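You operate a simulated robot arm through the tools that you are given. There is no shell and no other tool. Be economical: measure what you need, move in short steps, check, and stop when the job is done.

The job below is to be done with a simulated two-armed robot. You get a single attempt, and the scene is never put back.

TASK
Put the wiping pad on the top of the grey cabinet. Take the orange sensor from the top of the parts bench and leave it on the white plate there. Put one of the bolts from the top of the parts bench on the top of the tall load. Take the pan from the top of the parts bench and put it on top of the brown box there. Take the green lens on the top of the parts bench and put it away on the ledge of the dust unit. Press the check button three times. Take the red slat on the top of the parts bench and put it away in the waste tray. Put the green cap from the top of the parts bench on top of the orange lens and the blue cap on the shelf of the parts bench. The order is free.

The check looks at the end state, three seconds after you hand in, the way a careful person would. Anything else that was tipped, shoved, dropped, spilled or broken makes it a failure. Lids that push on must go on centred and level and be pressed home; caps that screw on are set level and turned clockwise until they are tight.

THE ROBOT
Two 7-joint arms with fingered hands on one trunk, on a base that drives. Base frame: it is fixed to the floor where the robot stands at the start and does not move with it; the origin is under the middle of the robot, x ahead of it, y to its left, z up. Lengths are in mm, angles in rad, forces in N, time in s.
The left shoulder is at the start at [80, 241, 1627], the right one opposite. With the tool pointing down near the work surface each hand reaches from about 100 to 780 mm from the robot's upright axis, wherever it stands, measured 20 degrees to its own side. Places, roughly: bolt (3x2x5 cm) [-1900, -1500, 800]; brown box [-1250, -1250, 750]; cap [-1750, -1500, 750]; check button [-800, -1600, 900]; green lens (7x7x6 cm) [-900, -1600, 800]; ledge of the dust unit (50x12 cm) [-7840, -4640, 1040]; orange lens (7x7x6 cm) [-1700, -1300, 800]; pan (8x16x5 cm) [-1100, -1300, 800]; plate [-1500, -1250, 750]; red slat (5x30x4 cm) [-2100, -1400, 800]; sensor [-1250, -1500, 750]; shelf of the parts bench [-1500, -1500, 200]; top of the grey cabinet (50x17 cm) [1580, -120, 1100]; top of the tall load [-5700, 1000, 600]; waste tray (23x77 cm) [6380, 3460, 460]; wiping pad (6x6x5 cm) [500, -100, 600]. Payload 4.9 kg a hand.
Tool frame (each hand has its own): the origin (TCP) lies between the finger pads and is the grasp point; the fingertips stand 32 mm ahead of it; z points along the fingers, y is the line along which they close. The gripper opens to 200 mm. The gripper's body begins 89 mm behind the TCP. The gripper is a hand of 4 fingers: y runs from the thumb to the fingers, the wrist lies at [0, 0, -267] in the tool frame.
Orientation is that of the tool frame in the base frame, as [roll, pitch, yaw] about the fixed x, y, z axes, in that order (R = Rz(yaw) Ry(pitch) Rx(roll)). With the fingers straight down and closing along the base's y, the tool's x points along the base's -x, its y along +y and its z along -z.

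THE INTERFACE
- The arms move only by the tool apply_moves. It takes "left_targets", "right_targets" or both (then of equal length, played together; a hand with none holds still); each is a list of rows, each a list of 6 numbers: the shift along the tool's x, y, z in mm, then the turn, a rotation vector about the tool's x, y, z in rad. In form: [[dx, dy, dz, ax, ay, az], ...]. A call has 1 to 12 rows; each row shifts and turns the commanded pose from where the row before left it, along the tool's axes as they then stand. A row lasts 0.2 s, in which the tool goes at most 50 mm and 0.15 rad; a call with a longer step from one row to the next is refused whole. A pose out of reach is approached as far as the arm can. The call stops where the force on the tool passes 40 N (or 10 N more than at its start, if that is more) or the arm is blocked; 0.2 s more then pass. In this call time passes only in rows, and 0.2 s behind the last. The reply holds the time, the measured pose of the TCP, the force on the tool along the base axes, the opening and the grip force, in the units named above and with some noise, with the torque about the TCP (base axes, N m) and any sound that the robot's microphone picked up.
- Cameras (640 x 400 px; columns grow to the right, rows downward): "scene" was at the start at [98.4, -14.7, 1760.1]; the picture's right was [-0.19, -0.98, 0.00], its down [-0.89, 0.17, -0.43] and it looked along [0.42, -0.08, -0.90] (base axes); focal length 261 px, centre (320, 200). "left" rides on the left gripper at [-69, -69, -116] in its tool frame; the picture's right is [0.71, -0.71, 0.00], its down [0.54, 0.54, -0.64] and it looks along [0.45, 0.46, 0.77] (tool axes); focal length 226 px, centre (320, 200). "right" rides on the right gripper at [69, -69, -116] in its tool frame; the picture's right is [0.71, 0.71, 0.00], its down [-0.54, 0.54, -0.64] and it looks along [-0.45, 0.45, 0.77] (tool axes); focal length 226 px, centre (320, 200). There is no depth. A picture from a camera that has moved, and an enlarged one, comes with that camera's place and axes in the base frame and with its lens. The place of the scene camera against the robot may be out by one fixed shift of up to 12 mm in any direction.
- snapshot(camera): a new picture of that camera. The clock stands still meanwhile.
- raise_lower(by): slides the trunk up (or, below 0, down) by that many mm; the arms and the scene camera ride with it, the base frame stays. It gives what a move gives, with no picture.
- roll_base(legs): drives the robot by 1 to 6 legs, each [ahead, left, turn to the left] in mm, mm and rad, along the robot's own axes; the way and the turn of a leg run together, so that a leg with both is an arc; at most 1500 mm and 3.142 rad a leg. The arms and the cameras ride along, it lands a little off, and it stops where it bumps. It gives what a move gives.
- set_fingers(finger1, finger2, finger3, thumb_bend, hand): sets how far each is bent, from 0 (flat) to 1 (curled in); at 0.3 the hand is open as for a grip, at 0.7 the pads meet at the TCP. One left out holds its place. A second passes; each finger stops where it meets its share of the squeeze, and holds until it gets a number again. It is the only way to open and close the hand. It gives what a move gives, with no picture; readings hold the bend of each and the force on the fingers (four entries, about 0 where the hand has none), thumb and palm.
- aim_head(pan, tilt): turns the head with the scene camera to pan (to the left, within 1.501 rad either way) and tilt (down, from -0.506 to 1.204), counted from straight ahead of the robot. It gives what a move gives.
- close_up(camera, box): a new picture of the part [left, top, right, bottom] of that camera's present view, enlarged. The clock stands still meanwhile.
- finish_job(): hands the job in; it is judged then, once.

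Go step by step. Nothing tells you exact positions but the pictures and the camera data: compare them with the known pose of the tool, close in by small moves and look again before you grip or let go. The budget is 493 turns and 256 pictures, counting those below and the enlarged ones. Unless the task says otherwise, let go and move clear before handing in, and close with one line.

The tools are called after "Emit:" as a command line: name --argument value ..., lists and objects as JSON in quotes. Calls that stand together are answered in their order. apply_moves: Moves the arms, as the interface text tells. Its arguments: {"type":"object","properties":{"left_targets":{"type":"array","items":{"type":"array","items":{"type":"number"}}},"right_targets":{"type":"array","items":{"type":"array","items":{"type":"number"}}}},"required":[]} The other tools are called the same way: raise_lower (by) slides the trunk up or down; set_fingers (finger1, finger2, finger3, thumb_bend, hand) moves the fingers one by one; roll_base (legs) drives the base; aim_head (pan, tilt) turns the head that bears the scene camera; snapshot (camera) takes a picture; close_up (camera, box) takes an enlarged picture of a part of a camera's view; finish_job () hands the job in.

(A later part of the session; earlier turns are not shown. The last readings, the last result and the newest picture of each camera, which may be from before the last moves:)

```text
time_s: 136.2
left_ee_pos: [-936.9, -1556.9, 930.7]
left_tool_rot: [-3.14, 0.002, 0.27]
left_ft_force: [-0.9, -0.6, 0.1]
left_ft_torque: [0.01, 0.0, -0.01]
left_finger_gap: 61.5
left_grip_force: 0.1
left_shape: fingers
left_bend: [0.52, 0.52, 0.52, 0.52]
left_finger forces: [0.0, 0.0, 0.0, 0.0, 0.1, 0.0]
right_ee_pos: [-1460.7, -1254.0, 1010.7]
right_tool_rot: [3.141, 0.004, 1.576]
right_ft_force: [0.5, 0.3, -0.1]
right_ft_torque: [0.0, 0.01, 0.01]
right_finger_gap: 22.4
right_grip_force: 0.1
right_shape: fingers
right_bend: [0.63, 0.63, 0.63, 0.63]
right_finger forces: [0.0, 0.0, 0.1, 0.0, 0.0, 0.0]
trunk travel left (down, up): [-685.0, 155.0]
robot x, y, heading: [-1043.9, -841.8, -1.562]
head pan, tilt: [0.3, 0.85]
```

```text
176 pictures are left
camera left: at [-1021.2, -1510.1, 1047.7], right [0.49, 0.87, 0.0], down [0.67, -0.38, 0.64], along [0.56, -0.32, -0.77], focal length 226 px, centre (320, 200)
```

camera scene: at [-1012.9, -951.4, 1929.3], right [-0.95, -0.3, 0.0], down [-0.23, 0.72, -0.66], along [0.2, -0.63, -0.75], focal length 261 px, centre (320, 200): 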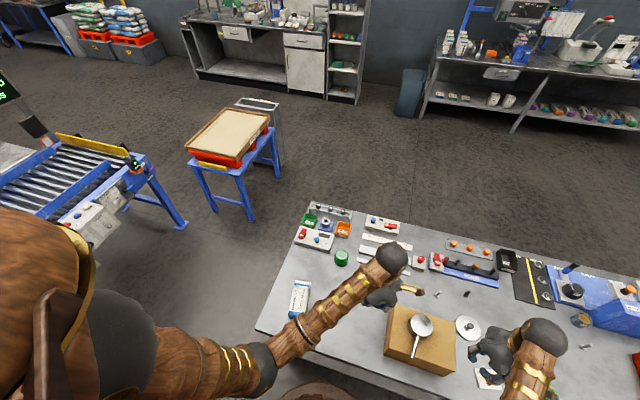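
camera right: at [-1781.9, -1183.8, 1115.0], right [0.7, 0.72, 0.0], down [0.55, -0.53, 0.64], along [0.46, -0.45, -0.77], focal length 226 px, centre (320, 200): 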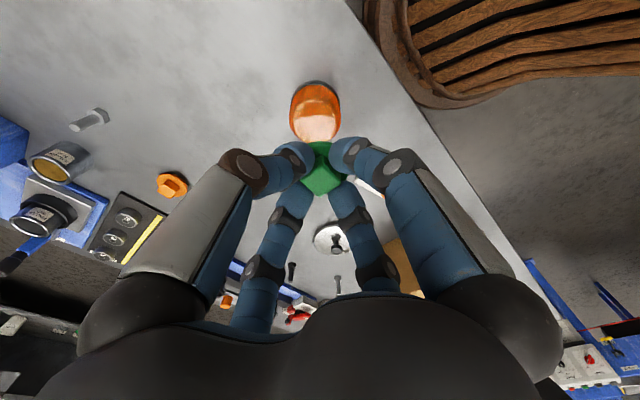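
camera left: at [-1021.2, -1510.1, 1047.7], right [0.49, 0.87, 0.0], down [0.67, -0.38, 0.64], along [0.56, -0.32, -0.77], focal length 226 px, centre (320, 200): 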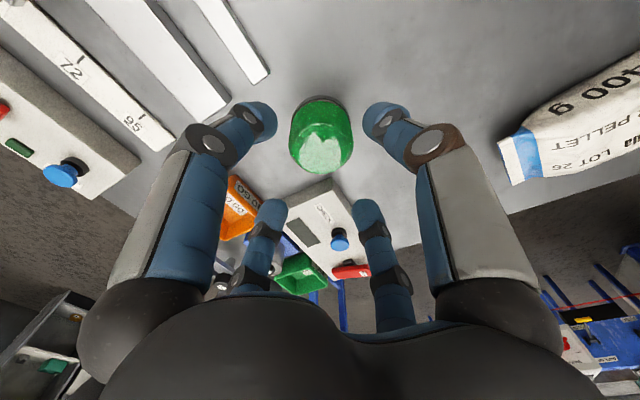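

Emit:
apply_moves --left_targets '[[0, 0, 40, 0, 0, 0], [0, 0, 28, 0, 0, 0], [0, 0, 10, 0, 0, 0]]'

Emit:
snapshot --camera "left"

```text
time_s: 137.0
left_ee_pos: [-936.9, -1557.4, 852.6]
left_tool_rot: [3.14, 0.002, 0.269]
left_ft_force: [-0.7, 0.0, 0.3]
left_ft_torque: [0.01, -0.01, 0.0]
left_finger_gap: 61.4
left_grip_force: 0.1
left_shape: fingers
left_bend: [0.52, 0.52, 0.52, 0.52]
left_finger forces: [0.0, 0.0, 0.1, 0.0, 0.0, 0.1]
right_ee_pos: [-1460.7, -1253.6, 1011.4]
right_tool_rot: [-3.142, 0.006, 1.577]
right_ft_force: [-0.4, -0.3, 0.4]
right_ft_torque: [0.01, -0.03, -0.04]
right_finger_gap: 22.4
right_grip_force: 0.1
right_shape: fingers
right_bend: [0.63, 0.63, 0.63, 0.63]
right_finger forces: [0.0, 0.0, 0.0, 0.0, 0.0, 0.1]
trunk travel left (down, up): [-685.0, 155.0]
robot x, y, heading: [-1044.3, -845.3, -1.567]
head pan, tilt: [0.3, 0.85]
```

```text
175 pictures are left
camera left: at [-1020.7, -1509.0, 970.4], right [0.49, 0.87, 0.0], down [0.67, -0.38, 0.64], along [0.56, -0.32, -0.77], focal length 226 px, centre (320, 200)
```

left: 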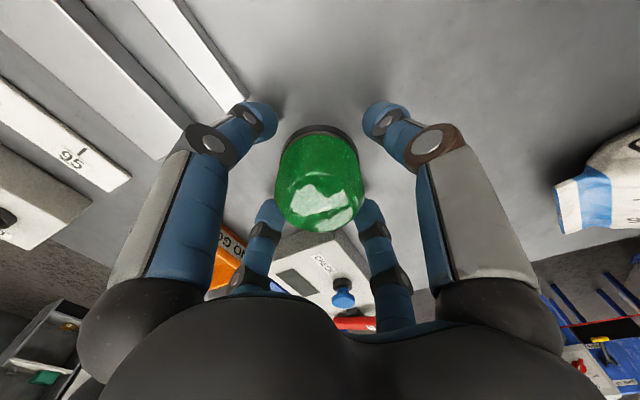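

Emit:
apply_moves --left_targets '[[0, 0, 6, 0, 0, 0]]'

Emit:
set_fingers --hand "left" --finger1 0.65 --finger2 0.65 --finger3 0.65 --thumb_bend 0.65

Emit:
apply_moves --left_targets '[[0, 0, -10, 0, 0, 0], [0, 0, -40, 0, 0, 0], [0, 0, -45, 0, 0, 0], [0, 0, -45, 0, 0, 0]]'

Emit:
snapshot --camera "left"

```text
time_s: 137.4
left_ee_pos: [-937.2, -1557.1, 846.2]
left_tool_rot: [-3.141, 0.003, 0.269]
left_ft_force: [-0.4, -0.1, 0.0]
left_ft_torque: [0.01, -0.01, -0.02]
left_finger_gap: 61.6
left_grip_force: 0.0
left_shape: fingers
left_bend: [0.52, 0.52, 0.52, 0.52]
left_finger forces: [0.1, 0.0, 0.0, 0.0, 0.1, 0.0]
right_ee_pos: [-1460.3, -1253.7, 1010.6]
right_tool_rot: [-3.141, 0.002, 1.575]
right_ft_force: [-0.2, -0.5, -0.4]
right_ft_torque: [-0.02, 0.04, 0.03]
right_finger_gap: 22.2
right_grip_force: 0.1
right_shape: fingers
right_bend: [0.63, 0.63, 0.63, 0.63]
right_finger forces: [0.1, 0.1, 0.0, 0.0, 0.1, 0.0]
trunk travel left (down, up): [-685.0, 155.0]
robot x, y, heading: [-1046.4, -843.2, -1.568]
head pan, tilt: [0.3, 0.85]
```

```text
time_s: 138.4
left_ee_pos: [-935.8, -1557.7, 847.0]
left_tool_rot: [3.141, 0.001, 0.269]
left_ft_force: [-0.8, 0.4, 1.2]
left_ft_torque: [-0.07, 0.01, 0.0]
left_finger_gap: 38.7
left_grip_force: 17.1
left_shape: fingers
left_bend: [0.59, 0.58, 0.59, 0.61]
left_finger forces: [7.6, 8.7, 7.6, 0.0, 10.6, 0.0]
right_ee_pos: [-1460.3, -1253.6, 1011.8]
right_tool_rot: [3.14, 0.002, 1.576]
right_ft_force: [0.0, -0.5, 0.9]
right_ft_torque: [-0.04, -0.01, 0.04]
right_finger_gap: 22.2
right_grip_force: 0.0
right_shape: fingers
right_bend: [0.63, 0.63, 0.63, 0.63]
right_finger forces: [0.0, 0.0, 0.1, 0.0, 0.1, 0.0]
trunk travel left (down, up): [-685.0, 155.0]
robot x, y, heading: [-1043.4, -847.3, -1.564]
head pan, tilt: [0.3, 0.85]
```

```text
time_s: 139.4
left_ee_pos: [-936.9, -1554.3, 986.0]
left_tool_rot: [-3.139, 0.0, 0.27]
left_ft_force: [1.0, -0.1, -1.8]
left_ft_torque: [0.0, -0.02, -0.01]
left_finger_gap: 38.6
left_grip_force: 16.5
left_shape: fingers
left_bend: [0.6, 0.58, 0.59, 0.61]
left_finger forces: [7.2, 8.4, 7.5, 0.1, 10.5, 0.0]
right_ee_pos: [-1459.9, -1253.1, 1011.1]
right_tool_rot: [3.141, 0.007, 1.575]
right_ft_force: [-1.1, 0.2, -0.9]
right_ft_torque: [0.0, 0.03, 0.01]
right_finger_gap: 22.4
right_grip_force: 0.0
right_shape: fingers
right_bend: [0.63, 0.63, 0.63, 0.63]
right_finger forces: [0.1, 0.1, 0.0, 0.1, 0.0, 0.0]
trunk travel left (down, up): [-685.0, 155.0]
robot x, y, heading: [-1047.2, -843.9, -1.565]
head pan, tilt: [0.3, 0.85]
```

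```text
174 pictures are left
camera left: at [-1021.1, -1506.6, 1103.5], right [0.49, 0.87, 0.0], down [0.67, -0.38, 0.64], along [0.56, -0.32, -0.77], focal length 226 px, centre (320, 200)
```

left: 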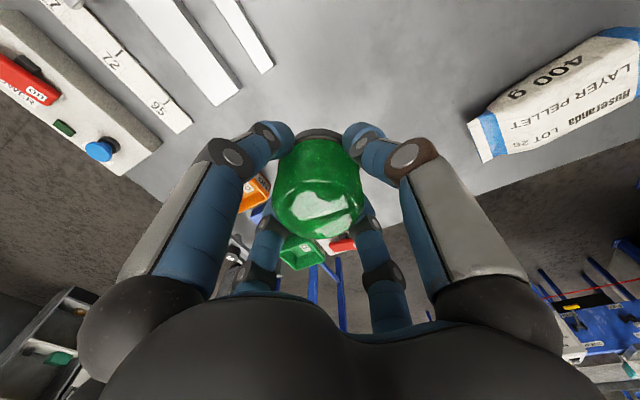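

Green lens is held. Retract the left hand while the right hand goes over the silver bolt.

Emit:
apply_moves --left_targets '[[5.9, -42.8, -6, 0, 0, 0], [5.9, -42.8, -6, 0, 0, 0], [5.9, -42.8, -6, 0, 0, 0], [5.9, -42.8, -6, 0, 0, 0], [5.9, -42.8, -6, 0, 0, 0], [5.9, -42.8, -6, 0, 0, 0], [5.9, -42.8, -6, 0, 0, 0]]' --right_targets '[[-43.5, 13.3, 0, 0, 0, 0], [-43.5, 13.3, 0, 0, 0, 0], [-43.5, 13.3, 0, 0, 0, 0], [-43.5, 13.3, 0, 0, 0, 0], [-43.5, 13.3, 0, 0, 0, 0], [-43.5, 13.3, 0, 0, 0, 0], [0, 0, 0, 0, 0, 0]]'

Emit:
snapshot --camera "right"

Emit:
snapshot --camera "scene"

```text
time_s: 141.0
left_ee_pos: [-975.3, -1253.3, 1028.4]
left_tool_rot: [3.14, 0.001, 0.268]
left_ft_force: [-0.4, 0.7, -1.1]
left_ft_torque: [-0.03, -0.03, -0.03]
left_finger_gap: 38.6
left_grip_force: 16.6
left_shape: fingers
left_bend: [0.6, 0.58, 0.59, 0.61]
left_finger forces: [7.2, 8.6, 7.3, 0.0, 10.3, 0.0]
right_ee_pos: [-1379.5, -1513.2, 1013.1]
right_tool_rot: [3.141, 0.006, 1.575]
right_ft_force: [-0.4, 1.0, 0.0]
right_ft_torque: [-0.03, 0.01, -0.03]
right_finger_gap: 22.2
right_grip_force: 0.1
right_shape: fingers
right_bend: [0.63, 0.63, 0.63, 0.63]
right_finger forces: [0.1, 0.0, 0.0, 0.1, 0.1, 0.1]
trunk travel left (down, up): [-685.0, 155.0]
robot x, y, heading: [-1042.4, -846.1, -1.568]
head pan, tilt: [0.3, 0.85]
```

```text
173 pictures are left
camera right: at [-1448.5, -1445.4, 1128.6], right [0.7, 0.71, 0.0], down [0.54, -0.53, 0.65], along [0.46, -0.46, -0.76], focal length 226 px, centre (320, 200)
```

right: 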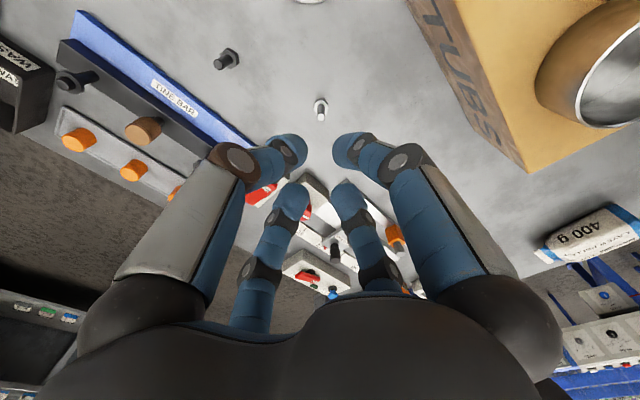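

```text
172 pictures are left
camera scene: at [-1012.9, -947.8, 1929.6], right [-0.95, -0.3, 0.0], down [-0.23, 0.72, -0.66], along [0.2, -0.63, -0.75], focal length 261 px, centre (320, 200)
```

scene: 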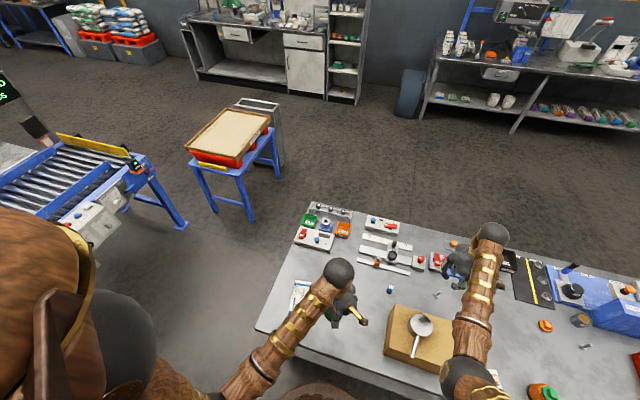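

Emit:
apply_moves --right_targets '[[0, 0, 40, 0, 0, 0], [0, 0, 40, 0, 0, 0], [0, 0, 25, 0, 0, 0]]'

Emit:
close_up --camera "right" --box '[240, 60, 400, 210]'

```text
time_s: 141.8
left_ee_pos: [-976.0, -1255.2, 1027.6]
left_tool_rot: [3.141, 0.001, 0.268]
left_ft_force: [-0.2, 1.1, -1.6]
left_ft_torque: [-0.01, -0.02, 0.01]
left_finger_gap: 38.5
left_grip_force: 16.4
left_shape: fingers
left_bend: [0.6, 0.58, 0.59, 0.61]
left_finger forces: [7.2, 8.5, 7.4, 0.0, 10.3, 0.0]
right_ee_pos: [-1376.7, -1514.2, 906.4]
right_tool_rot: [-3.141, 0.005, 1.577]
right_ft_force: [0.5, 0.1, 0.3]
right_ft_torque: [-0.01, 0.02, -0.03]
right_finger_gap: 22.3
right_grip_force: 0.1
right_shape: fingers
right_bend: [0.63, 0.63, 0.63, 0.63]
right_finger forces: [0.1, 0.0, 0.0, 0.1, 0.1, 0.0]
trunk travel left (down, up): [-685.0, 155.0]
robot x, y, heading: [-1044.1, -843.2, -1.567]
head pan, tilt: [0.3, 0.85]
```

```text
2.67 times, centred on (320, 135) of right
camera zoom: at [-1446.5, -1446.1, 1022.5], right [0.7, 0.71, 0.0], down [0.54, -0.53, 0.65], along [0.46, -0.46, -0.76], focal length 603 px, centre (320, 373)
```

zoom: 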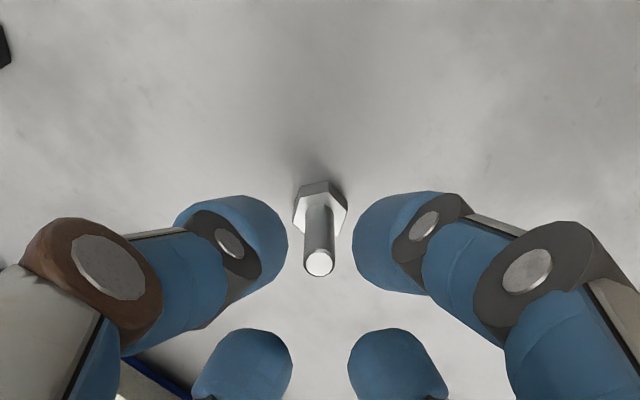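

Emit:
apply_moves --right_targets '[[0, 0, 30, 0, 0, 0], [0, 0, 21, 0, 0, 0]]'

Emit:
set_fingers --hand "right" --finger1 0.7 --finger2 0.7 --finger3 0.7 --thumb_bend 0.7

Emit:
apply_moves --right_targets '[[0, 0, -10, 0, 0, 0], [0, 0, -40, 0, 0, 0], [0, 0, -45, 0, 0, 0]]'

Emit:
close_up --camera "right" --box '[240, 60, 400, 210]'

```text
time_s: 142.4
left_ee_pos: [-975.6, -1254.7, 1027.6]
left_tool_rot: [-3.141, 0.001, 0.269]
left_ft_force: [0.7, -0.2, -1.1]
left_ft_torque: [-0.01, -0.03, -0.02]
left_finger_gap: 38.5
left_grip_force: 16.8
left_shape: fingers
left_bend: [0.6, 0.58, 0.59, 0.61]
left_finger forces: [7.1, 8.3, 7.4, 0.1, 10.3, 0.0]
right_ee_pos: [-1378.2, -1515.3, 855.6]
right_tool_rot: [3.141, 0.004, 1.576]
right_ft_force: [-0.7, -0.1, -0.4]
right_ft_torque: [0.02, 0.0, 0.02]
right_finger_gap: 22.3
right_grip_force: 0.1
right_shape: fingers
right_bend: [0.63, 0.63, 0.63, 0.63]
right_finger forces: [0.0, 0.0, 0.0, 0.0, 0.0, 0.1]
trunk travel left (down, up): [-685.0, 155.0]
robot x, y, heading: [-1042.7, -843.4, -1.566]
head pan, tilt: [0.3, 0.85]
```

```text
time_s: 143.4
left_ee_pos: [-975.2, -1255.3, 1025.7]
left_tool_rot: [3.14, 0.001, 0.27]
left_ft_force: [-0.6, -0.1, -0.9]
left_ft_torque: [0.07, 0.02, 0.03]
left_finger_gap: 38.6
left_grip_force: 16.5
left_shape: fingers
left_bend: [0.6, 0.58, 0.59, 0.61]
left_finger forces: [7.2, 8.5, 7.4, 0.0, 10.4, 0.0]
right_ee_pos: [-1377.7, -1514.0, 856.6]
right_tool_rot: [-3.141, 0.004, 1.575]
right_ft_force: [0.3, -0.2, -0.7]
right_ft_torque: [-0.02, -0.01, 0.03]
right_finger_gap: 2.9
right_grip_force: 4.6
right_shape: fingers
right_bend: [0.69, 0.68, 0.68, 0.69]
right_finger forces: [1.7, 2.8, 2.5, 0.1, 2.5, 0.1]
trunk travel left (down, up): [-685.0, 155.0]
robot x, y, heading: [-1048.1, -839.4, -1.565]
head pan, tilt: [0.3, 0.85]
```

```text
time_s: 144.2
left_ee_pos: [-975.3, -1254.9, 1027.4]
left_tool_rot: [-3.141, 0.003, 0.268]
left_ft_force: [-0.4, 0.4, -2.0]
left_ft_torque: [0.0, 0.02, -0.01]
left_finger_gap: 38.4
left_grip_force: 16.4
left_shape: fingers
left_bend: [0.6, 0.58, 0.59, 0.61]
left_finger forces: [7.2, 8.4, 7.5, 0.0, 10.4, 0.0]
right_ee_pos: [-1378.7, -1514.3, 950.8]
right_tool_rot: [3.141, 0.004, 1.578]
right_ft_force: [0.6, -0.5, -0.6]
right_ft_torque: [0.02, -0.02, -0.04]
right_finger_gap: 2.9
right_grip_force: 4.8
right_shape: fingers
right_bend: [0.69, 0.68, 0.68, 0.69]
right_finger forces: [1.9, 2.7, 2.6, 0.1, 2.5, 0.1]
trunk travel left (down, up): [-685.0, 155.0]
robot x, y, heading: [-1045.5, -842.3, -1.565]
head pan, tilt: [0.3, 0.85]
```

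```text
2.67 times, centred on (320, 135) of right
camera zoom: at [-1447.7, -1446.2, 1067.4], right [0.7, 0.71, 0.0], down [0.54, -0.54, 0.65], along [0.46, -0.45, -0.76], focal length 603 px, centre (320, 373)
```

zoom: 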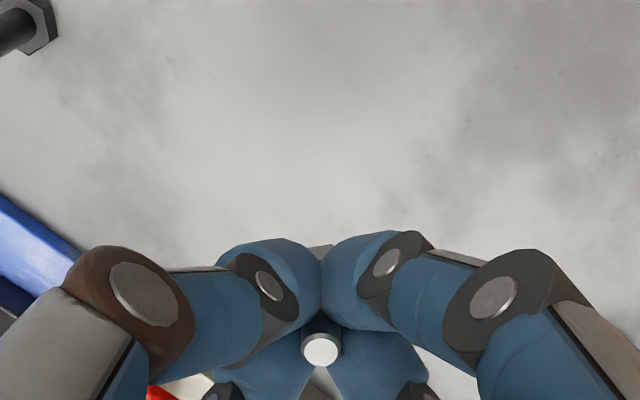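

Emit:
set_fingers --hand "right" --finger1 0.73 --finger2 0.73 --finger3 0.73 --thumb_bend 0.73

Emit:
apply_moves --right_targets '[[0, 0, -40, 0, 0, 0], [0, 0, -40, 0, 0, 0], [40, -20, 0, 0, 0, 0], [40, -20, 0, 0, 0, 0], [40, -20, 0, 0, 0, 0], [40, -20, 0, 0, 0, 0], [40, -20, 0, 0, 0, 0], [40, -20, 0, 0, 0, 0]]'

Emit:
roll_base --legs '[[-600, 0, 0]]'

Emit:
snapshot --camera "right"

```text
time_s: 145.2
left_ee_pos: [-976.1, -1255.6, 1027.4]
left_tool_rot: [3.14, 0.002, 0.269]
left_ft_force: [0.3, 1.5, -0.5]
left_ft_torque: [0.01, -0.01, -0.06]
left_finger_gap: 38.2
left_grip_force: 16.5
left_shape: fingers
left_bend: [0.6, 0.58, 0.59, 0.61]
left_finger forces: [7.2, 8.6, 7.5, 0.0, 10.2, 0.1]
right_ee_pos: [-1379.8, -1516.6, 951.0]
right_tool_rot: [-3.141, 0.004, 1.576]
right_ft_force: [0.4, -0.1, 0.3]
right_ft_torque: [0.02, 0.03, 0.0]
right_finger_gap: 1.2
right_grip_force: 13.8
right_shape: fingers
right_bend: [0.71, 0.67, 0.68, 0.69]
right_finger forces: [5.5, 7.3, 6.5, 0.1, 7.6, 0.1]
trunk travel left (down, up): [-685.0, 155.0]
robot x, y, heading: [-1047.3, -842.7, -1.565]
head pan, tilt: [0.3, 0.85]
```

```text
time_s: 147.0
left_ee_pos: [-975.6, -1254.7, 1026.3]
left_tool_rot: [3.139, 0.001, 0.271]
left_ft_force: [-0.7, 0.7, -0.9]
left_ft_torque: [0.0, -0.04, -0.02]
left_finger_gap: 38.5
left_grip_force: 16.4
left_shape: fingers
left_bend: [0.6, 0.58, 0.59, 0.61]
left_finger forces: [7.2, 8.5, 7.5, 0.0, 10.4, 0.0]
right_ee_pos: [-1499.9, -1273.8, 1031.6]
right_tool_rot: [3.14, 0.005, 1.577]
right_ft_force: [-0.3, -0.2, -0.6]
right_ft_torque: [-0.04, 0.02, 0.02]
right_finger_gap: 1.3
right_grip_force: 12.9
right_shape: fingers
right_bend: [0.71, 0.67, 0.68, 0.69]
right_finger forces: [5.3, 7.1, 6.4, 0.0, 7.5, 0.0]
trunk travel left (down, up): [-685.0, 155.0]
robot x, y, heading: [-1047.4, -846.6, -1.559]
head pan, tilt: [0.3, 0.85]
```

```text
time_s: 150.4
left_ee_pos: [-978.8, -654.5, 1026.6]
left_tool_rot: [-3.14, 0.003, 0.268]
left_ft_force: [-0.1, 0.1, -0.8]
left_ft_torque: [0.04, -0.02, -0.04]
left_finger_gap: 38.4
left_grip_force: 16.5
left_shape: fingers
left_bend: [0.6, 0.58, 0.59, 0.61]
left_finger forces: [7.2, 8.6, 7.5, 0.0, 10.3, 0.1]
right_ee_pos: [-1504.3, -673.2, 1031.1]
right_tool_rot: [-3.14, 0.003, 1.577]
right_ft_force: [0.2, -0.4, 0.4]
right_ft_torque: [0.08, -0.03, 0.01]
right_finger_gap: 1.4
right_grip_force: 13.1
right_shape: fingers
right_bend: [0.71, 0.67, 0.68, 0.69]
right_finger forces: [5.3, 7.2, 6.6, 0.1, 7.5, 0.1]
trunk travel left (down, up): [-685.0, 155.0]
robot x, y, heading: [-1044.1, -241.6, -1.568]
head pan, tilt: [0.3, 0.85]
```

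```text
169 pictures are left
camera right: at [-1573.0, -605.6, 1146.4], right [0.7, 0.71, 0.0], down [0.54, -0.54, 0.65], along [0.46, -0.45, -0.76], focal length 226 px, centre (320, 200)
```

right: 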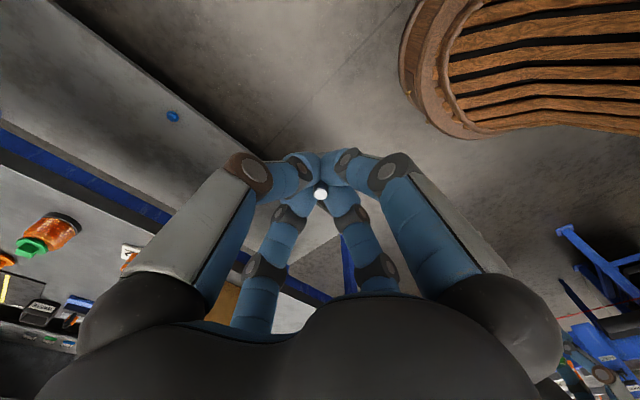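

Both items held. Turn to face west and look at the route.

Emit:
roll_base --legs '[[0, 0, -1.571]]'

Emit:
aim_head --pan 0 --tilt 0.35

Emit:
snapshot --camera "scene"

Emit:
aim_head --pan -0.9 --tilt 0.35

Emit:
snapshot --camera "scene"

Emit:
aim_head --pan 0.9 --tilt 0.35

Emit:
snapshot --camera "scene"

```text
time_s: 154.6
left_ee_pos: [-1459.3, -308.5, 1027.2]
left_tool_rot: [3.141, 0.004, -1.306]
left_ft_force: [0.1, -0.7, -2.2]
left_ft_torque: [0.01, -0.02, 0.01]
left_finger_gap: 37.9
left_grip_force: 16.9
left_shape: fingers
left_bend: [0.6, 0.58, 0.59, 0.61]
left_finger forces: [7.1, 8.4, 7.4, 0.1, 9.9, 0.0]
right_ee_pos: [-1477.8, 215.3, 1031.1]
right_tool_rot: [3.141, 0.006, 0.005]
right_ft_force: [0.5, -0.2, -0.2]
right_ft_torque: [0.02, -0.03, 0.01]
right_finger_gap: 1.0
right_grip_force: 13.0
right_shape: fingers
right_bend: [0.71, 0.67, 0.68, 0.69]
right_finger forces: [5.0, 6.9, 6.5, 0.0, 7.3, 0.1]
trunk travel left (down, up): [-685.0, 155.0]
robot x, y, heading: [-1051.3, -239.1, -3.134]
head pan, tilt: [0.3, 0.85]
```

```text
time_s: 155.6
left_ee_pos: [-1461.0, -308.4, 1027.3]
left_tool_rot: [-3.14, 0.002, -1.305]
left_ft_force: [0.1, -0.6, -1.0]
left_ft_torque: [0.01, 0.02, -0.01]
left_finger_gap: 38.2
left_grip_force: 16.4
left_shape: fingers
left_bend: [0.6, 0.58, 0.59, 0.61]
left_finger forces: [7.2, 8.3, 7.3, 0.0, 9.9, 0.0]
right_ee_pos: [-1478.3, 216.6, 1030.8]
right_tool_rot: [3.141, 0.006, 0.003]
right_ft_force: [-0.2, 0.3, -0.4]
right_ft_torque: [0.01, 0.01, -0.01]
right_finger_gap: 0.9
right_grip_force: 12.5
right_shape: fingers
right_bend: [0.71, 0.67, 0.68, 0.69]
right_finger forces: [4.9, 6.8, 6.5, 0.0, 7.1, 0.0]
trunk travel left (down, up): [-685.0, 155.0]
robot x, y, heading: [-1048.7, -243.1, -3.141]
head pan, tilt: [0.0, 0.351]
```

```text
168 pictures are left
camera scene: at [-1163.3, -244.7, 1972.9], right [0.0, 1.0, 0.0], down [0.34, 0.0, -0.94], along [-0.94, 0.0, -0.34], focal length 261 px, centre (320, 200)
```

scene: 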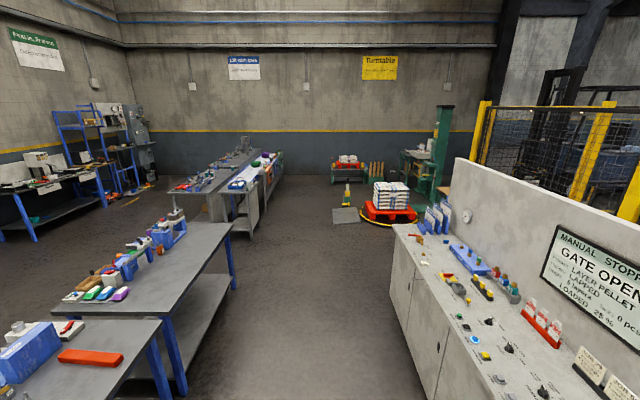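

```text
time_s: 156.8
left_ee_pos: [-1461.0, -308.7, 1026.2]
left_tool_rot: [-3.142, 0.003, -1.306]
left_ft_force: [0.0, 0.7, -1.4]
left_ft_torque: [0.02, 0.01, 0.01]
left_finger_gap: 38.1
left_grip_force: 16.8
left_shape: fingers
left_bend: [0.6, 0.58, 0.59, 0.61]
left_finger forces: [7.2, 8.4, 7.4, 0.0, 9.9, 0.1]
right_ee_pos: [-1477.6, 215.7, 1031.6]
right_tool_rot: [-3.141, 0.006, 0.005]
right_ft_force: [-0.3, 0.1, 0.4]
right_ft_torque: [-0.01, 0.01, 0.0]
right_finger_gap: 1.0
right_grip_force: 12.9
right_shape: fingers
right_bend: [0.71, 0.67, 0.68, 0.69]
right_finger forces: [4.9, 6.7, 6.5, 0.0, 7.2, 0.0]
trunk travel left (down, up): [-685.0, 155.0]
robot x, y, heading: [-1049.9, -242.2, -3.143]
head pan, tilt: [-0.901, 0.351]
```

```text
167 pictures are left
camera scene: at [-1128.4, -171.7, 1973.0], right [0.78, 0.62, 0.0], down [0.21, -0.27, -0.94], along [-0.59, 0.73, -0.34], focal length 261 px, centre (320, 200)
```

scene: 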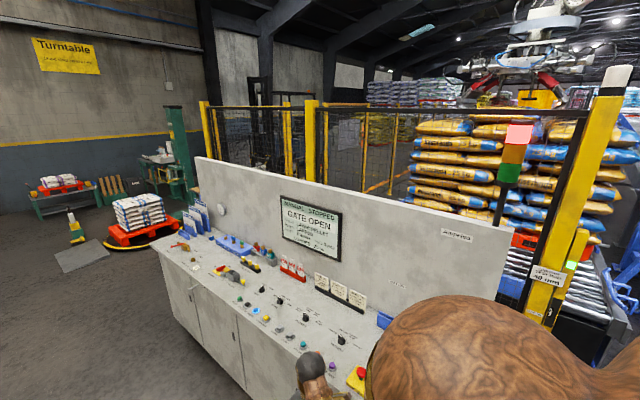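

```text
time_s: 158.6
left_ee_pos: [-1459.3, -309.3, 1028.0]
left_tool_rot: [-3.141, 0.001, -1.306]
left_ft_force: [-0.1, -0.2, -1.7]
left_ft_torque: [0.03, 0.01, -0.03]
left_finger_gap: 38.1
left_grip_force: 16.1
left_shape: fingers
left_bend: [0.6, 0.58, 0.59, 0.61]
left_finger forces: [7.3, 8.4, 7.3, 0.0, 9.9, 0.0]
right_ee_pos: [-1477.4, 215.9, 1029.2]
right_tool_rot: [-3.141, 0.004, 0.002]
right_ft_force: [0.1, 0.3, -1.1]
right_ft_torque: [-0.01, 0.0, 0.0]
right_finger_gap: 1.1
right_grip_force: 13.4
right_shape: fingers
right_bend: [0.71, 0.67, 0.68, 0.69]
right_finger forces: [5.0, 6.8, 6.5, 0.0, 7.1, 0.0]
trunk travel left (down, up): [-685.0, 155.0]
robot x, y, heading: [-1047.4, -242.7, -3.136]
head pan, tilt: [0.901, 0.351]
```

```text
166 pictures are left
camera scene: at [-1128.0, -317.5, 1973.0], right [-0.78, 0.62, 0.0], down [0.21, 0.27, -0.94], along [-0.58, -0.74, -0.34], focal length 261 px, centre (320, 200)
```

scene: 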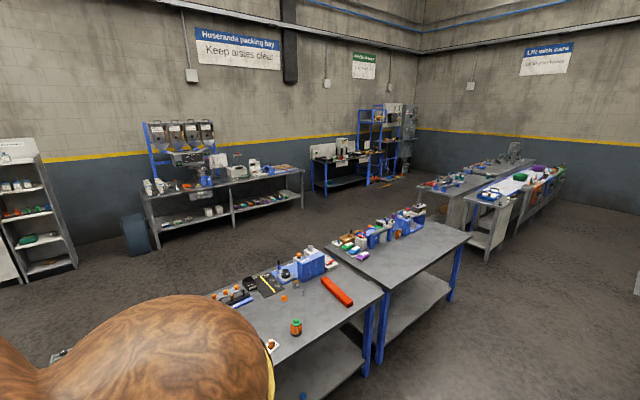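

The path west is clear between benches and console. I centre in the corridor and drive.

Emit:
aim_head --pan 0 --tilt 0.4

Emit:
roll_base --legs '[[0, 130, 0], [1500, 0, 0], [1300, 0, 0]]'

Emit:
snapshot --camera "scene"

```text
time_s: 159.8
left_ee_pos: [-1459.7, -308.6, 1027.3]
left_tool_rot: [3.14, 0.002, -1.305]
left_ft_force: [-0.2, -0.6, -0.9]
left_ft_torque: [0.02, -0.01, -0.02]
left_finger_gap: 38.4
left_grip_force: 16.5
left_shape: fingers
left_bend: [0.6, 0.58, 0.59, 0.61]
left_finger forces: [7.2, 8.4, 7.5, 0.0, 9.9, 0.0]
right_ee_pos: [-1477.5, 215.0, 1031.9]
right_tool_rot: [-3.141, 0.005, 0.003]
right_ft_force: [-0.3, 0.3, -0.7]
right_ft_torque: [-0.03, -0.04, -0.02]
right_finger_gap: 0.9
right_grip_force: 12.5
right_shape: fingers
right_bend: [0.71, 0.67, 0.68, 0.69]
right_finger forces: [5.0, 6.7, 6.5, 0.0, 7.2, 0.0]
trunk travel left (down, up): [-685.0, 155.0]
robot x, y, heading: [-1048.2, -239.5, -3.142]
head pan, tilt: [0.0, 0.4]
```

```text
time_s: 174.1
left_ee_pos: [-4245.0, -495.5, 1027.6]
left_tool_rot: [-3.141, 0.002, -1.278]
left_ft_force: [-0.1, 0.2, -0.6]
left_ft_torque: [0.01, -0.02, -0.02]
left_finger_gap: 38.3
left_grip_force: 16.6
left_shape: fingers
left_bend: [0.6, 0.58, 0.59, 0.61]
left_finger forces: [7.3, 8.4, 7.5, 0.1, 9.9, 0.1]
right_ee_pos: [-4276.1, 28.2, 1031.4]
right_tool_rot: [3.141, 0.005, 0.032]
right_ft_force: [0.3, 0.7, 1.2]
right_ft_torque: [0.0, 0.03, 0.01]
right_finger_gap: 1.0
right_grip_force: 12.5
right_shape: fingers
right_bend: [0.71, 0.67, 0.68, 0.69]
right_finger forces: [4.9, 6.8, 6.5, 0.1, 7.2, 0.1]
trunk travel left (down, up): [-685.0, 155.0]
robot x, y, heading: [-3838.4, -418.1, -3.111]
head pan, tilt: [0.0, 0.4]
```

```text
165 pictures are left
camera scene: at [-3948.7, -423.9, 1968.5], right [-0.03, 1.0, 0.0], down [0.39, 0.01, -0.92], along [-0.92, -0.03, -0.39], focal length 261 px, centre (320, 200)
```

scene: 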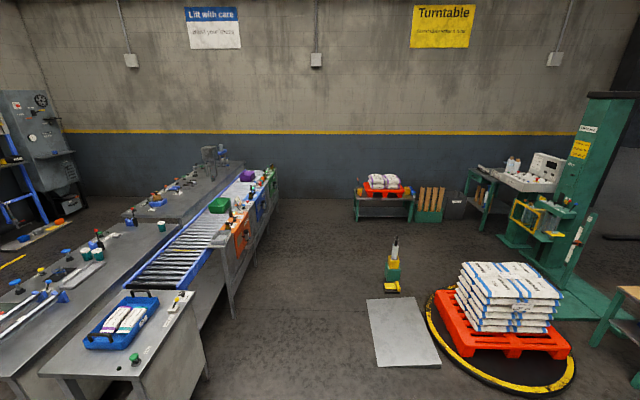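

Load top appears at about (-5640, 1000, 600). Drive near it, staying clear of the turntable disc.

Emit:
roll_base --legs '[[600, 0, -0.03], [0, -1150, 0]]'

Emit:
aim_head --pan -0.2 --tilt 0.7

Emit:
snapshot --camera "scene"

```text
time_s: 183.0
left_ee_pos: [-4831.4, 664.6, 1026.6]
left_tool_rot: [-3.141, 0.002, -1.33]
left_ft_force: [-0.4, -0.7, -1.6]
left_ft_torque: [0.0, 0.01, 0.01]
left_finger_gap: 38.4
left_grip_force: 16.4
left_shape: fingers
left_bend: [0.6, 0.58, 0.59, 0.61]
left_finger forces: [7.2, 8.2, 7.4, 0.1, 9.9, 0.1]
right_ee_pos: [-4836.4, 1188.1, 1031.7]
right_tool_rot: [-3.141, 0.005, -0.022]
right_ft_force: [-0.2, -0.8, -0.3]
right_ft_torque: [0.02, -0.01, -0.02]
right_finger_gap: 1.4
right_grip_force: 12.2
right_shape: fingers
right_bend: [0.71, 0.67, 0.68, 0.69]
right_finger forces: [4.9, 6.8, 6.5, 0.0, 7.2, 0.0]
trunk travel left (down, up): [-685.0, 155.0]
robot x, y, heading: [-4417.8, 721.2, 3.118]
head pan, tilt: [0.0, 0.4]
```

```text
time_s: 183.8
left_ee_pos: [-4832.2, 665.0, 1027.7]
left_tool_rot: [-3.14, 0.001, -1.331]
left_ft_force: [0.1, -0.8, -0.5]
left_ft_torque: [0.03, 0.01, 0.01]
left_finger_gap: 38.0
left_grip_force: 16.5
left_shape: fingers
left_bend: [0.6, 0.58, 0.59, 0.61]
left_finger forces: [7.2, 8.4, 7.5, 0.0, 9.8, 0.1]
right_ee_pos: [-4836.3, 1189.9, 1031.4]
right_tool_rot: [3.139, 0.003, -0.021]
right_ft_force: [0.2, 1.2, -0.6]
right_ft_torque: [0.0, 0.01, 0.01]
right_finger_gap: 0.8
right_grip_force: 12.5
right_shape: fingers
right_bend: [0.71, 0.67, 0.68, 0.69]
right_finger forces: [5.0, 6.8, 6.5, 0.1, 7.2, 0.0]
trunk travel left (down, up): [-685.0, 155.0]
robot x, y, heading: [-4420.1, 721.3, 3.119]
head pan, tilt: [-0.201, 0.7]
```

```text
164 pictures are left
camera scene: at [-4524.1, 739.5, 1941.6], right [0.22, 0.98, 0.0], down [0.63, -0.14, -0.77], along [-0.75, 0.17, -0.64], focal length 261 px, centre (320, 200)
```

scene: 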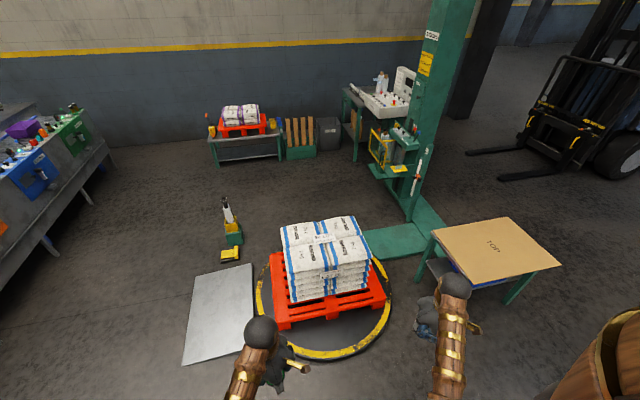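

Roll forward to reach the near part of the bag top, then lower the trunk.

Emit:
roll_base --legs '[[450, 0, 0.022]]'

Emit:
raise_lower --by -250

Emit:
snapshot --camera "scene"

```text
time_s: 186.5
left_ee_pos: [-5281.3, 665.9, 1027.2]
left_tool_rot: [3.141, 0.001, -1.314]
left_ft_force: [0.5, 0.5, -1.0]
left_ft_torque: [-0.02, 0.05, 0.02]
left_finger_gap: 38.0
left_grip_force: 16.6
left_shape: fingers
left_bend: [0.6, 0.58, 0.59, 0.61]
left_finger forces: [7.2, 8.5, 7.5, 0.0, 10.0, 0.0]
right_ee_pos: [-5295.2, 1190.8, 1032.1]
right_tool_rot: [-3.141, 0.004, -0.009]
right_ft_force: [-0.3, -0.2, 0.0]
right_ft_torque: [0.0, 0.03, -0.02]
right_finger_gap: 1.1
right_grip_force: 12.9
right_shape: fingers
right_bend: [0.71, 0.67, 0.68, 0.69]
right_finger forces: [5.1, 6.8, 6.6, 0.0, 7.1, 0.0]
trunk travel left (down, up): [-685.0, 155.0]
robot x, y, heading: [-4870.6, 728.3, 3.138]
head pan, tilt: [-0.201, 0.7]
```

```text
time_s: 189.1
left_ee_pos: [-5283.0, 664.5, 777.2]
left_tool_rot: [3.142, 0.0, -1.316]
left_ft_force: [0.5, 0.1, -0.7]
left_ft_torque: [-0.03, -0.05, 0.0]
left_finger_gap: 37.9
left_grip_force: 16.8
left_shape: fingers
left_bend: [0.6, 0.58, 0.59, 0.61]
left_finger forces: [7.2, 8.4, 7.4, 0.0, 10.0, 0.0]
right_ee_pos: [-5295.6, 1189.7, 781.1]
right_tool_rot: [-3.141, 0.004, -0.007]
right_ft_force: [-0.2, -0.2, -1.8]
right_ft_torque: [-0.02, 0.02, 0.0]
right_finger_gap: 1.1
right_grip_force: 13.0
right_shape: fingers
right_bend: [0.71, 0.67, 0.68, 0.69]
right_finger forces: [5.0, 6.8, 6.4, 0.0, 7.1, 0.0]
trunk travel left (down, up): [-435.0, 405.0]
robot x, y, heading: [-4872.1, 726.6, 3.136]
head pan, tilt: [-0.201, 0.7]
```

```text
163 pictures are left
camera scene: at [-4976.0, 743.8, 1691.6], right [0.21, 0.98, 0.0], down [0.63, -0.13, -0.76], along [-0.75, 0.16, -0.64], focal length 261 px, centre (320, 200)
```

scene: 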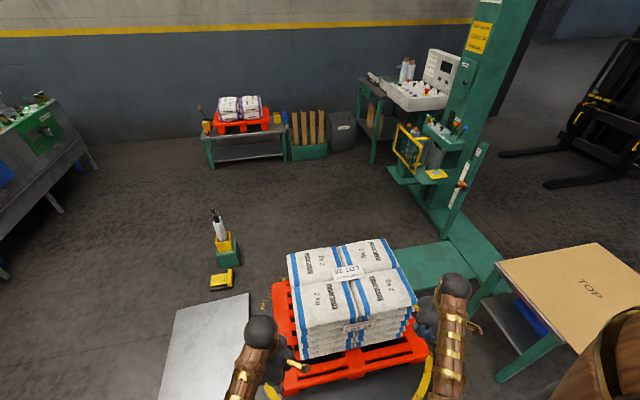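

Emit:
apply_moves --right_targets '[[-45, 14, 0, 0, 0, 0], [-45, 14, 0, 0, 0, 0], [-45, 14, 0, 0, 0, 0], [-45, 14, 0, 0, 0, 0], [-45, 14, 0, 0, 0, 0]]'

Emit:
snapshot --camera "right"

Emit:
close_up --camera "scene" --box '[260, 210, 460, 370]'

```text
time_s: 190.3
left_ee_pos: [-5283.8, 665.9, 777.9]
left_tool_rot: [-3.14, 0.0, -1.314]
left_ft_force: [-0.8, -0.6, -1.7]
left_ft_torque: [-0.02, -0.02, -0.03]
left_finger_gap: 37.9
left_grip_force: 16.1
left_shape: fingers
left_bend: [0.6, 0.58, 0.59, 0.61]
left_finger forces: [7.2, 8.3, 7.5, 0.1, 9.9, 0.0]
right_ee_pos: [-5522.0, 1122.1, 780.8]
right_tool_rot: [-3.141, 0.001, -0.006]
right_ft_force: [0.3, 0.5, -0.9]
right_ft_torque: [0.01, 0.0, 0.01]
right_finger_gap: 0.7
right_grip_force: 12.7
right_shape: fingers
right_bend: [0.71, 0.67, 0.68, 0.69]
right_finger forces: [5.0, 6.7, 6.5, 0.0, 7.2, 0.0]
trunk travel left (down, up): [-435.0, 405.0]
robot x, y, heading: [-4869.0, 728.3, 3.133]
head pan, tilt: [-0.201, 0.7]
```

```text
162 pictures are left
camera right: at [-5452.1, 1190.4, 896.2], right [0.7, -0.71, 0.0], down [-0.54, -0.54, 0.64], along [-0.46, -0.45, -0.76], focal length 226 px, centre (320, 200)
```

right: 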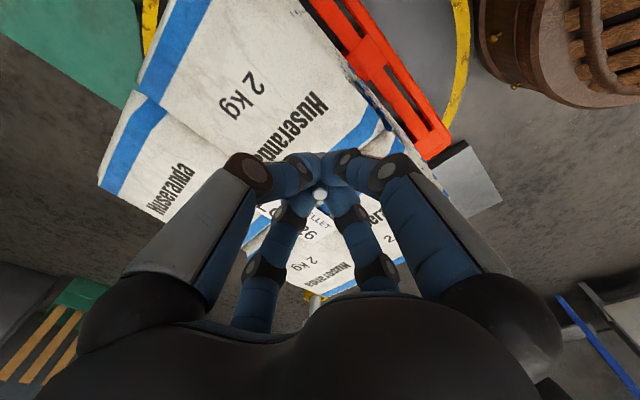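

```text
2.50 times, centred on (360, 290) of scene
camera zoom: at [-4977.8, 743.6, 1691.4], right [0.21, 0.98, 0.0], down [0.63, -0.13, -0.76], along [-0.75, 0.16, -0.65], focal length 653 px, centre (220, -25)
```

zoom: 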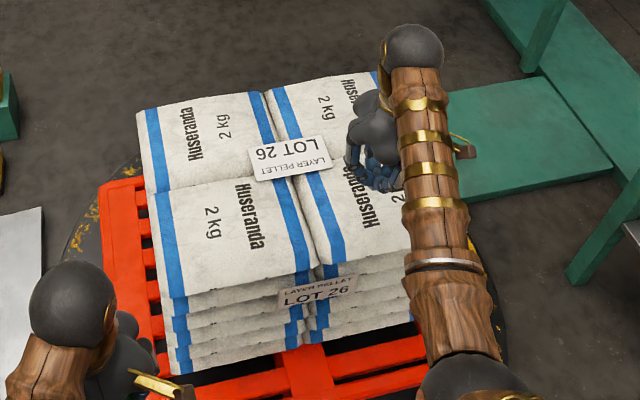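

Emit:
apply_moves --right_targets '[[-10, -35, 30, 0, 0, 0], [0, 0, 40, 0, 0, 0], [0, 0, 20, 0, 0, 0]]'

Emit:
snapshot --camera "right"

```text
time_s: 191.1
left_ee_pos: [-5282.3, 664.8, 776.9]
left_tool_rot: [-3.141, 0.0, -1.314]
left_ft_force: [0.6, 0.3, -1.5]
left_ft_torque: [0.03, 0.0, 0.03]
left_finger_gap: 38.1
left_grip_force: 16.3
left_shape: fingers
left_bend: [0.6, 0.58, 0.59, 0.61]
left_finger forces: [7.2, 8.4, 7.6, 0.0, 9.9, 0.1]
right_ee_pos: [-5531.7, 1156.8, 692.1]
right_tool_rot: [3.14, 0.007, -0.005]
right_ft_force: [0.0, 0.6, 0.1]
right_ft_torque: [0.0, 0.03, 0.0]
right_finger_gap: 0.7
right_grip_force: 13.0
right_shape: fingers
right_bend: [0.71, 0.67, 0.68, 0.69]
right_finger forces: [4.9, 6.8, 6.5, 0.0, 7.0, 0.0]
trunk travel left (down, up): [-435.0, 405.0]
robot x, y, heading: [-4870.4, 725.0, 3.134]
head pan, tilt: [-0.201, 0.7]
```

```text
160 pictures are left
camera right: at [-5461.5, 1224.8, 808.1], right [0.7, -0.71, 0.0], down [-0.54, -0.54, 0.65], along [-0.46, -0.45, -0.76], focal length 226 px, centre (320, 200)
```

right: 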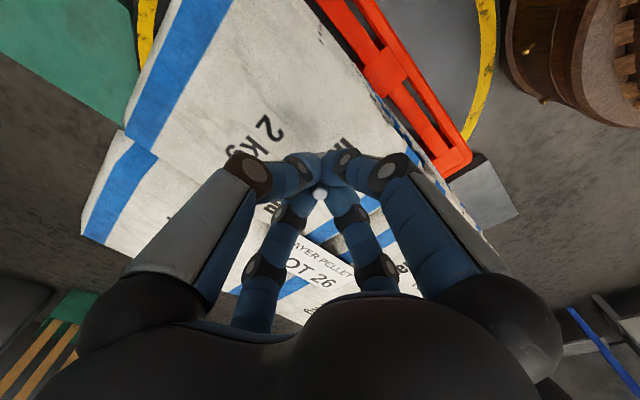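

Emit:
apply_moves --right_targets '[[0, 0, 8, 0, 0, 0], [0, 0, 5, 0, 0, 0], [0, 0, 4, 0, 0, 0]]'

Emit:
apply_moves --right_targets '[[0, 0, 4, 0, 0, 0], [0, 0, 3, 0, 0, 0]]'

Emit:
apply_moves --right_targets '[[0, 0, 3, 0, 0, 0], [0, 0, 3, 0, 0, 0]]'

Emit:
close_up --camera "right" --box '[240, 60, 400, 210]'

```text
time_s: 191.9
left_ee_pos: [-5283.1, 666.5, 777.1]
left_tool_rot: [-3.141, 0.0, -1.315]
left_ft_force: [0.2, 0.0, -1.2]
left_ft_torque: [-0.01, -0.03, 0.02]
left_finger_gap: 37.9
left_grip_force: 16.6
left_shape: fingers
left_bend: [0.6, 0.58, 0.59, 0.61]
left_finger forces: [7.1, 8.4, 7.6, 0.0, 9.9, 0.0]
right_ee_pos: [-5531.8, 1155.6, 676.2]
right_tool_rot: [-3.141, 0.004, -0.007]
right_ft_force: [-0.1, 0.4, 0.1]
right_ft_torque: [0.02, 0.0, 0.0]
right_finger_gap: 0.9
right_grip_force: 12.8
right_shape: fingers
right_bend: [0.71, 0.67, 0.68, 0.69]
right_finger forces: [4.9, 6.8, 6.5, 0.1, 7.1, 0.0]
trunk travel left (down, up): [-435.0, 405.0]
robot x, y, heading: [-4870.9, 730.0, 3.131]
head pan, tilt: [-0.201, 0.7]
```

```text
time_s: 192.5
left_ee_pos: [-5282.2, 665.7, 777.0]
left_tool_rot: [3.141, -0.001, -1.314]
left_ft_force: [-0.3, -0.5, -0.8]
left_ft_torque: [0.0, -0.01, 0.04]
left_finger_gap: 37.9
left_grip_force: 16.3
left_shape: fingers
left_bend: [0.6, 0.58, 0.59, 0.61]
left_finger forces: [7.2, 8.3, 7.6, 0.0, 9.9, 0.1]
right_ee_pos: [-5533.1, 1156.8, 669.2]
right_tool_rot: [-3.141, 0.004, -0.006]
right_ft_force: [-0.2, 0.1, -0.2]
right_ft_torque: [-0.04, 0.03, -0.02]
right_finger_gap: 1.0
right_grip_force: 12.6
right_shape: fingers
right_bend: [0.71, 0.67, 0.68, 0.69]
right_finger forces: [5.0, 6.9, 6.5, 0.0, 7.2, 0.1]
trunk travel left (down, up): [-435.0, 405.0]
robot x, y, heading: [-4871.0, 729.9, 3.139]
head pan, tilt: [-0.201, 0.7]
```

```text
time_s: 193.1
left_ee_pos: [-5281.4, 665.3, 777.8]
left_tool_rot: [3.14, 0.002, -1.313]
left_ft_force: [0.5, -0.5, -2.2]
left_ft_torque: [0.0, 0.05, -0.01]
left_finger_gap: 38.0
left_grip_force: 15.5
left_shape: fingers
left_bend: [0.6, 0.58, 0.59, 0.61]
left_finger forces: [7.2, 8.3, 7.6, 0.0, 9.9, 0.0]
right_ee_pos: [-5531.2, 1157.2, 667.0]
right_tool_rot: [-3.141, 0.009, -0.009]
right_ft_force: [1.1, 1.0, 25.2]
right_ft_torque: [0.01, 0.05, -0.01]
right_finger_gap: 0.6
right_grip_force: 19.8
right_shape: fingers
right_bend: [0.72, 0.67, 0.67, 0.71]
right_finger forces: [8.3, 10.3, 9.8, 0.1, 12.0, 0.0]
trunk travel left (down, up): [-435.0, 405.0]
robot x, y, heading: [-4867.2, 726.7, 3.134]
head pan, tilt: [-0.201, 0.7]
```

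```text
2.67 times, centred on (320, 135) of right
camera zoom: at [-5461.3, 1224.7, 781.7], right [0.7, -0.71, -0.01], down [-0.54, -0.54, 0.65], along [-0.46, -0.45, -0.76], focal length 603 px, centre (320, 373)
```

zoom: 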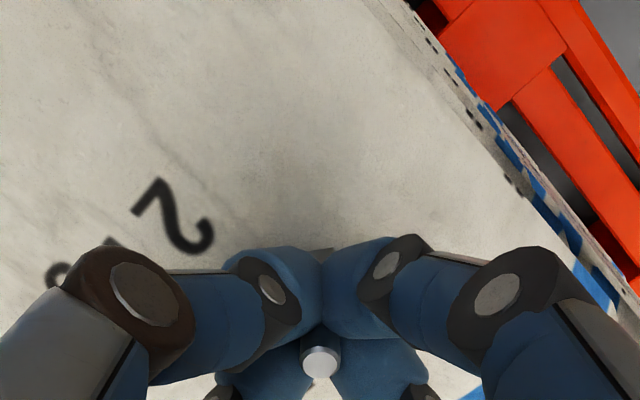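

Emit:
apply_moves --right_targets '[[0, 0, -2, 0, 0, 0]]'

Emit:
set_fingers --hand "right" --finger1 0.62 --finger2 0.62 --finger3 0.62 --thumb_bend 0.62

Emit:
apply_moves --right_targets '[[0, 0, -10, 0, 0, 0], [0, 0, -40, 0, 0, 0], [0, 0, -45, 0, 0, 0]]'

Emit:
snapshot --camera "right"

```text
time_s: 193.5
left_ee_pos: [-5281.5, 665.0, 777.4]
left_tool_rot: [3.14, 0.001, -1.314]
left_ft_force: [-0.1, 0.7, -1.8]
left_ft_torque: [-0.03, 0.0, -0.02]
left_finger_gap: 38.0
left_grip_force: 16.5
left_shape: fingers
left_bend: [0.6, 0.58, 0.59, 0.61]
left_finger forces: [7.2, 8.2, 7.6, 0.1, 9.9, 0.1]
right_ee_pos: [-5531.3, 1158.0, 666.1]
right_tool_rot: [-3.14, 0.006, -0.007]
right_ft_force: [-1.8, 2.5, 23.7]
right_ft_torque: [0.08, 0.08, 0.0]
right_finger_gap: 0.3
right_grip_force: 19.8
right_shape: fingers
right_bend: [0.72, 0.67, 0.67, 0.71]
right_finger forces: [7.5, 9.4, 10.2, 0.0, 12.3, 0.0]
trunk travel left (down, up): [-435.0, 405.0]
robot x, y, heading: [-4868.5, 728.3, 3.132]
head pan, tilt: [-0.201, 0.7]
```

```text
time_s: 194.5
left_ee_pos: [-5284.2, 665.5, 776.4]
left_tool_rot: [-3.141, -0.002, -1.315]
left_ft_force: [-0.3, -0.4, -1.3]
left_ft_torque: [-0.04, -0.02, -0.04]
left_finger_gap: 37.8
left_grip_force: 16.3
left_shape: fingers
left_bend: [0.6, 0.58, 0.59, 0.61]
left_finger forces: [7.3, 8.5, 7.6, 0.1, 9.9, 0.0]
right_ee_pos: [-5532.2, 1157.0, 664.5]
right_tool_rot: [3.141, 0.003, -0.007]
right_ft_force: [0.7, -0.6, 0.1]
right_ft_torque: [-0.01, 0.03, 0.0]
right_finger_gap: 25.8
right_grip_force: 0.1
right_shape: fingers
right_bend: [0.62, 0.62, 0.62, 0.62]
right_finger forces: [0.1, 0.1, 0.1, 0.1, 0.1, 0.0]
trunk travel left (down, up): [-435.0, 405.0]
robot x, y, heading: [-4874.2, 726.0, 3.133]
head pan, tilt: [-0.201, 0.7]
```

```text
time_s: 195.3
left_ee_pos: [-5282.3, 664.6, 777.2]
left_tool_rot: [-3.141, 0.003, -1.314]
left_ft_force: [-0.2, 0.4, -0.7]
left_ft_torque: [0.03, -0.02, 0.02]
left_finger_gap: 37.9
left_grip_force: 16.3
left_shape: fingers
left_bend: [0.6, 0.58, 0.59, 0.61]
left_finger forces: [7.3, 8.5, 7.6, 0.0, 10.0, 0.0]
right_ee_pos: [-5529.6, 1156.7, 758.3]
right_tool_rot: [3.141, 0.003, -0.007]
right_ft_force: [0.9, -0.2, 0.2]
right_ft_torque: [0.0, -0.01, -0.02]
right_finger_gap: 25.7
right_grip_force: 0.1
right_shape: fingers
right_bend: [0.62, 0.62, 0.62, 0.62]
right_finger forces: [0.0, 0.0, 0.0, 0.1, 0.0, 0.0]
trunk travel left (down, up): [-435.0, 405.0]
robot x, y, heading: [-4868.5, 728.0, 3.134]
head pan, tilt: [-0.201, 0.7]
```

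```text
158 pictures are left
camera right: at [-5460.3, 1225.0, 874.2], right [0.7, -0.71, 0.0], down [-0.54, -0.54, 0.65], along [-0.46, -0.45, -0.76], focal length 226 px, centre (320, 200)
```

right: 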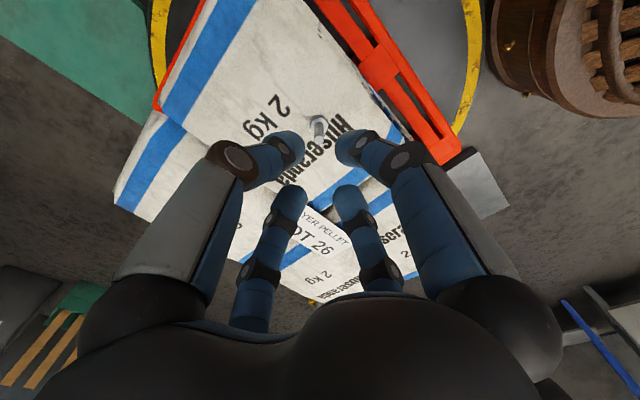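

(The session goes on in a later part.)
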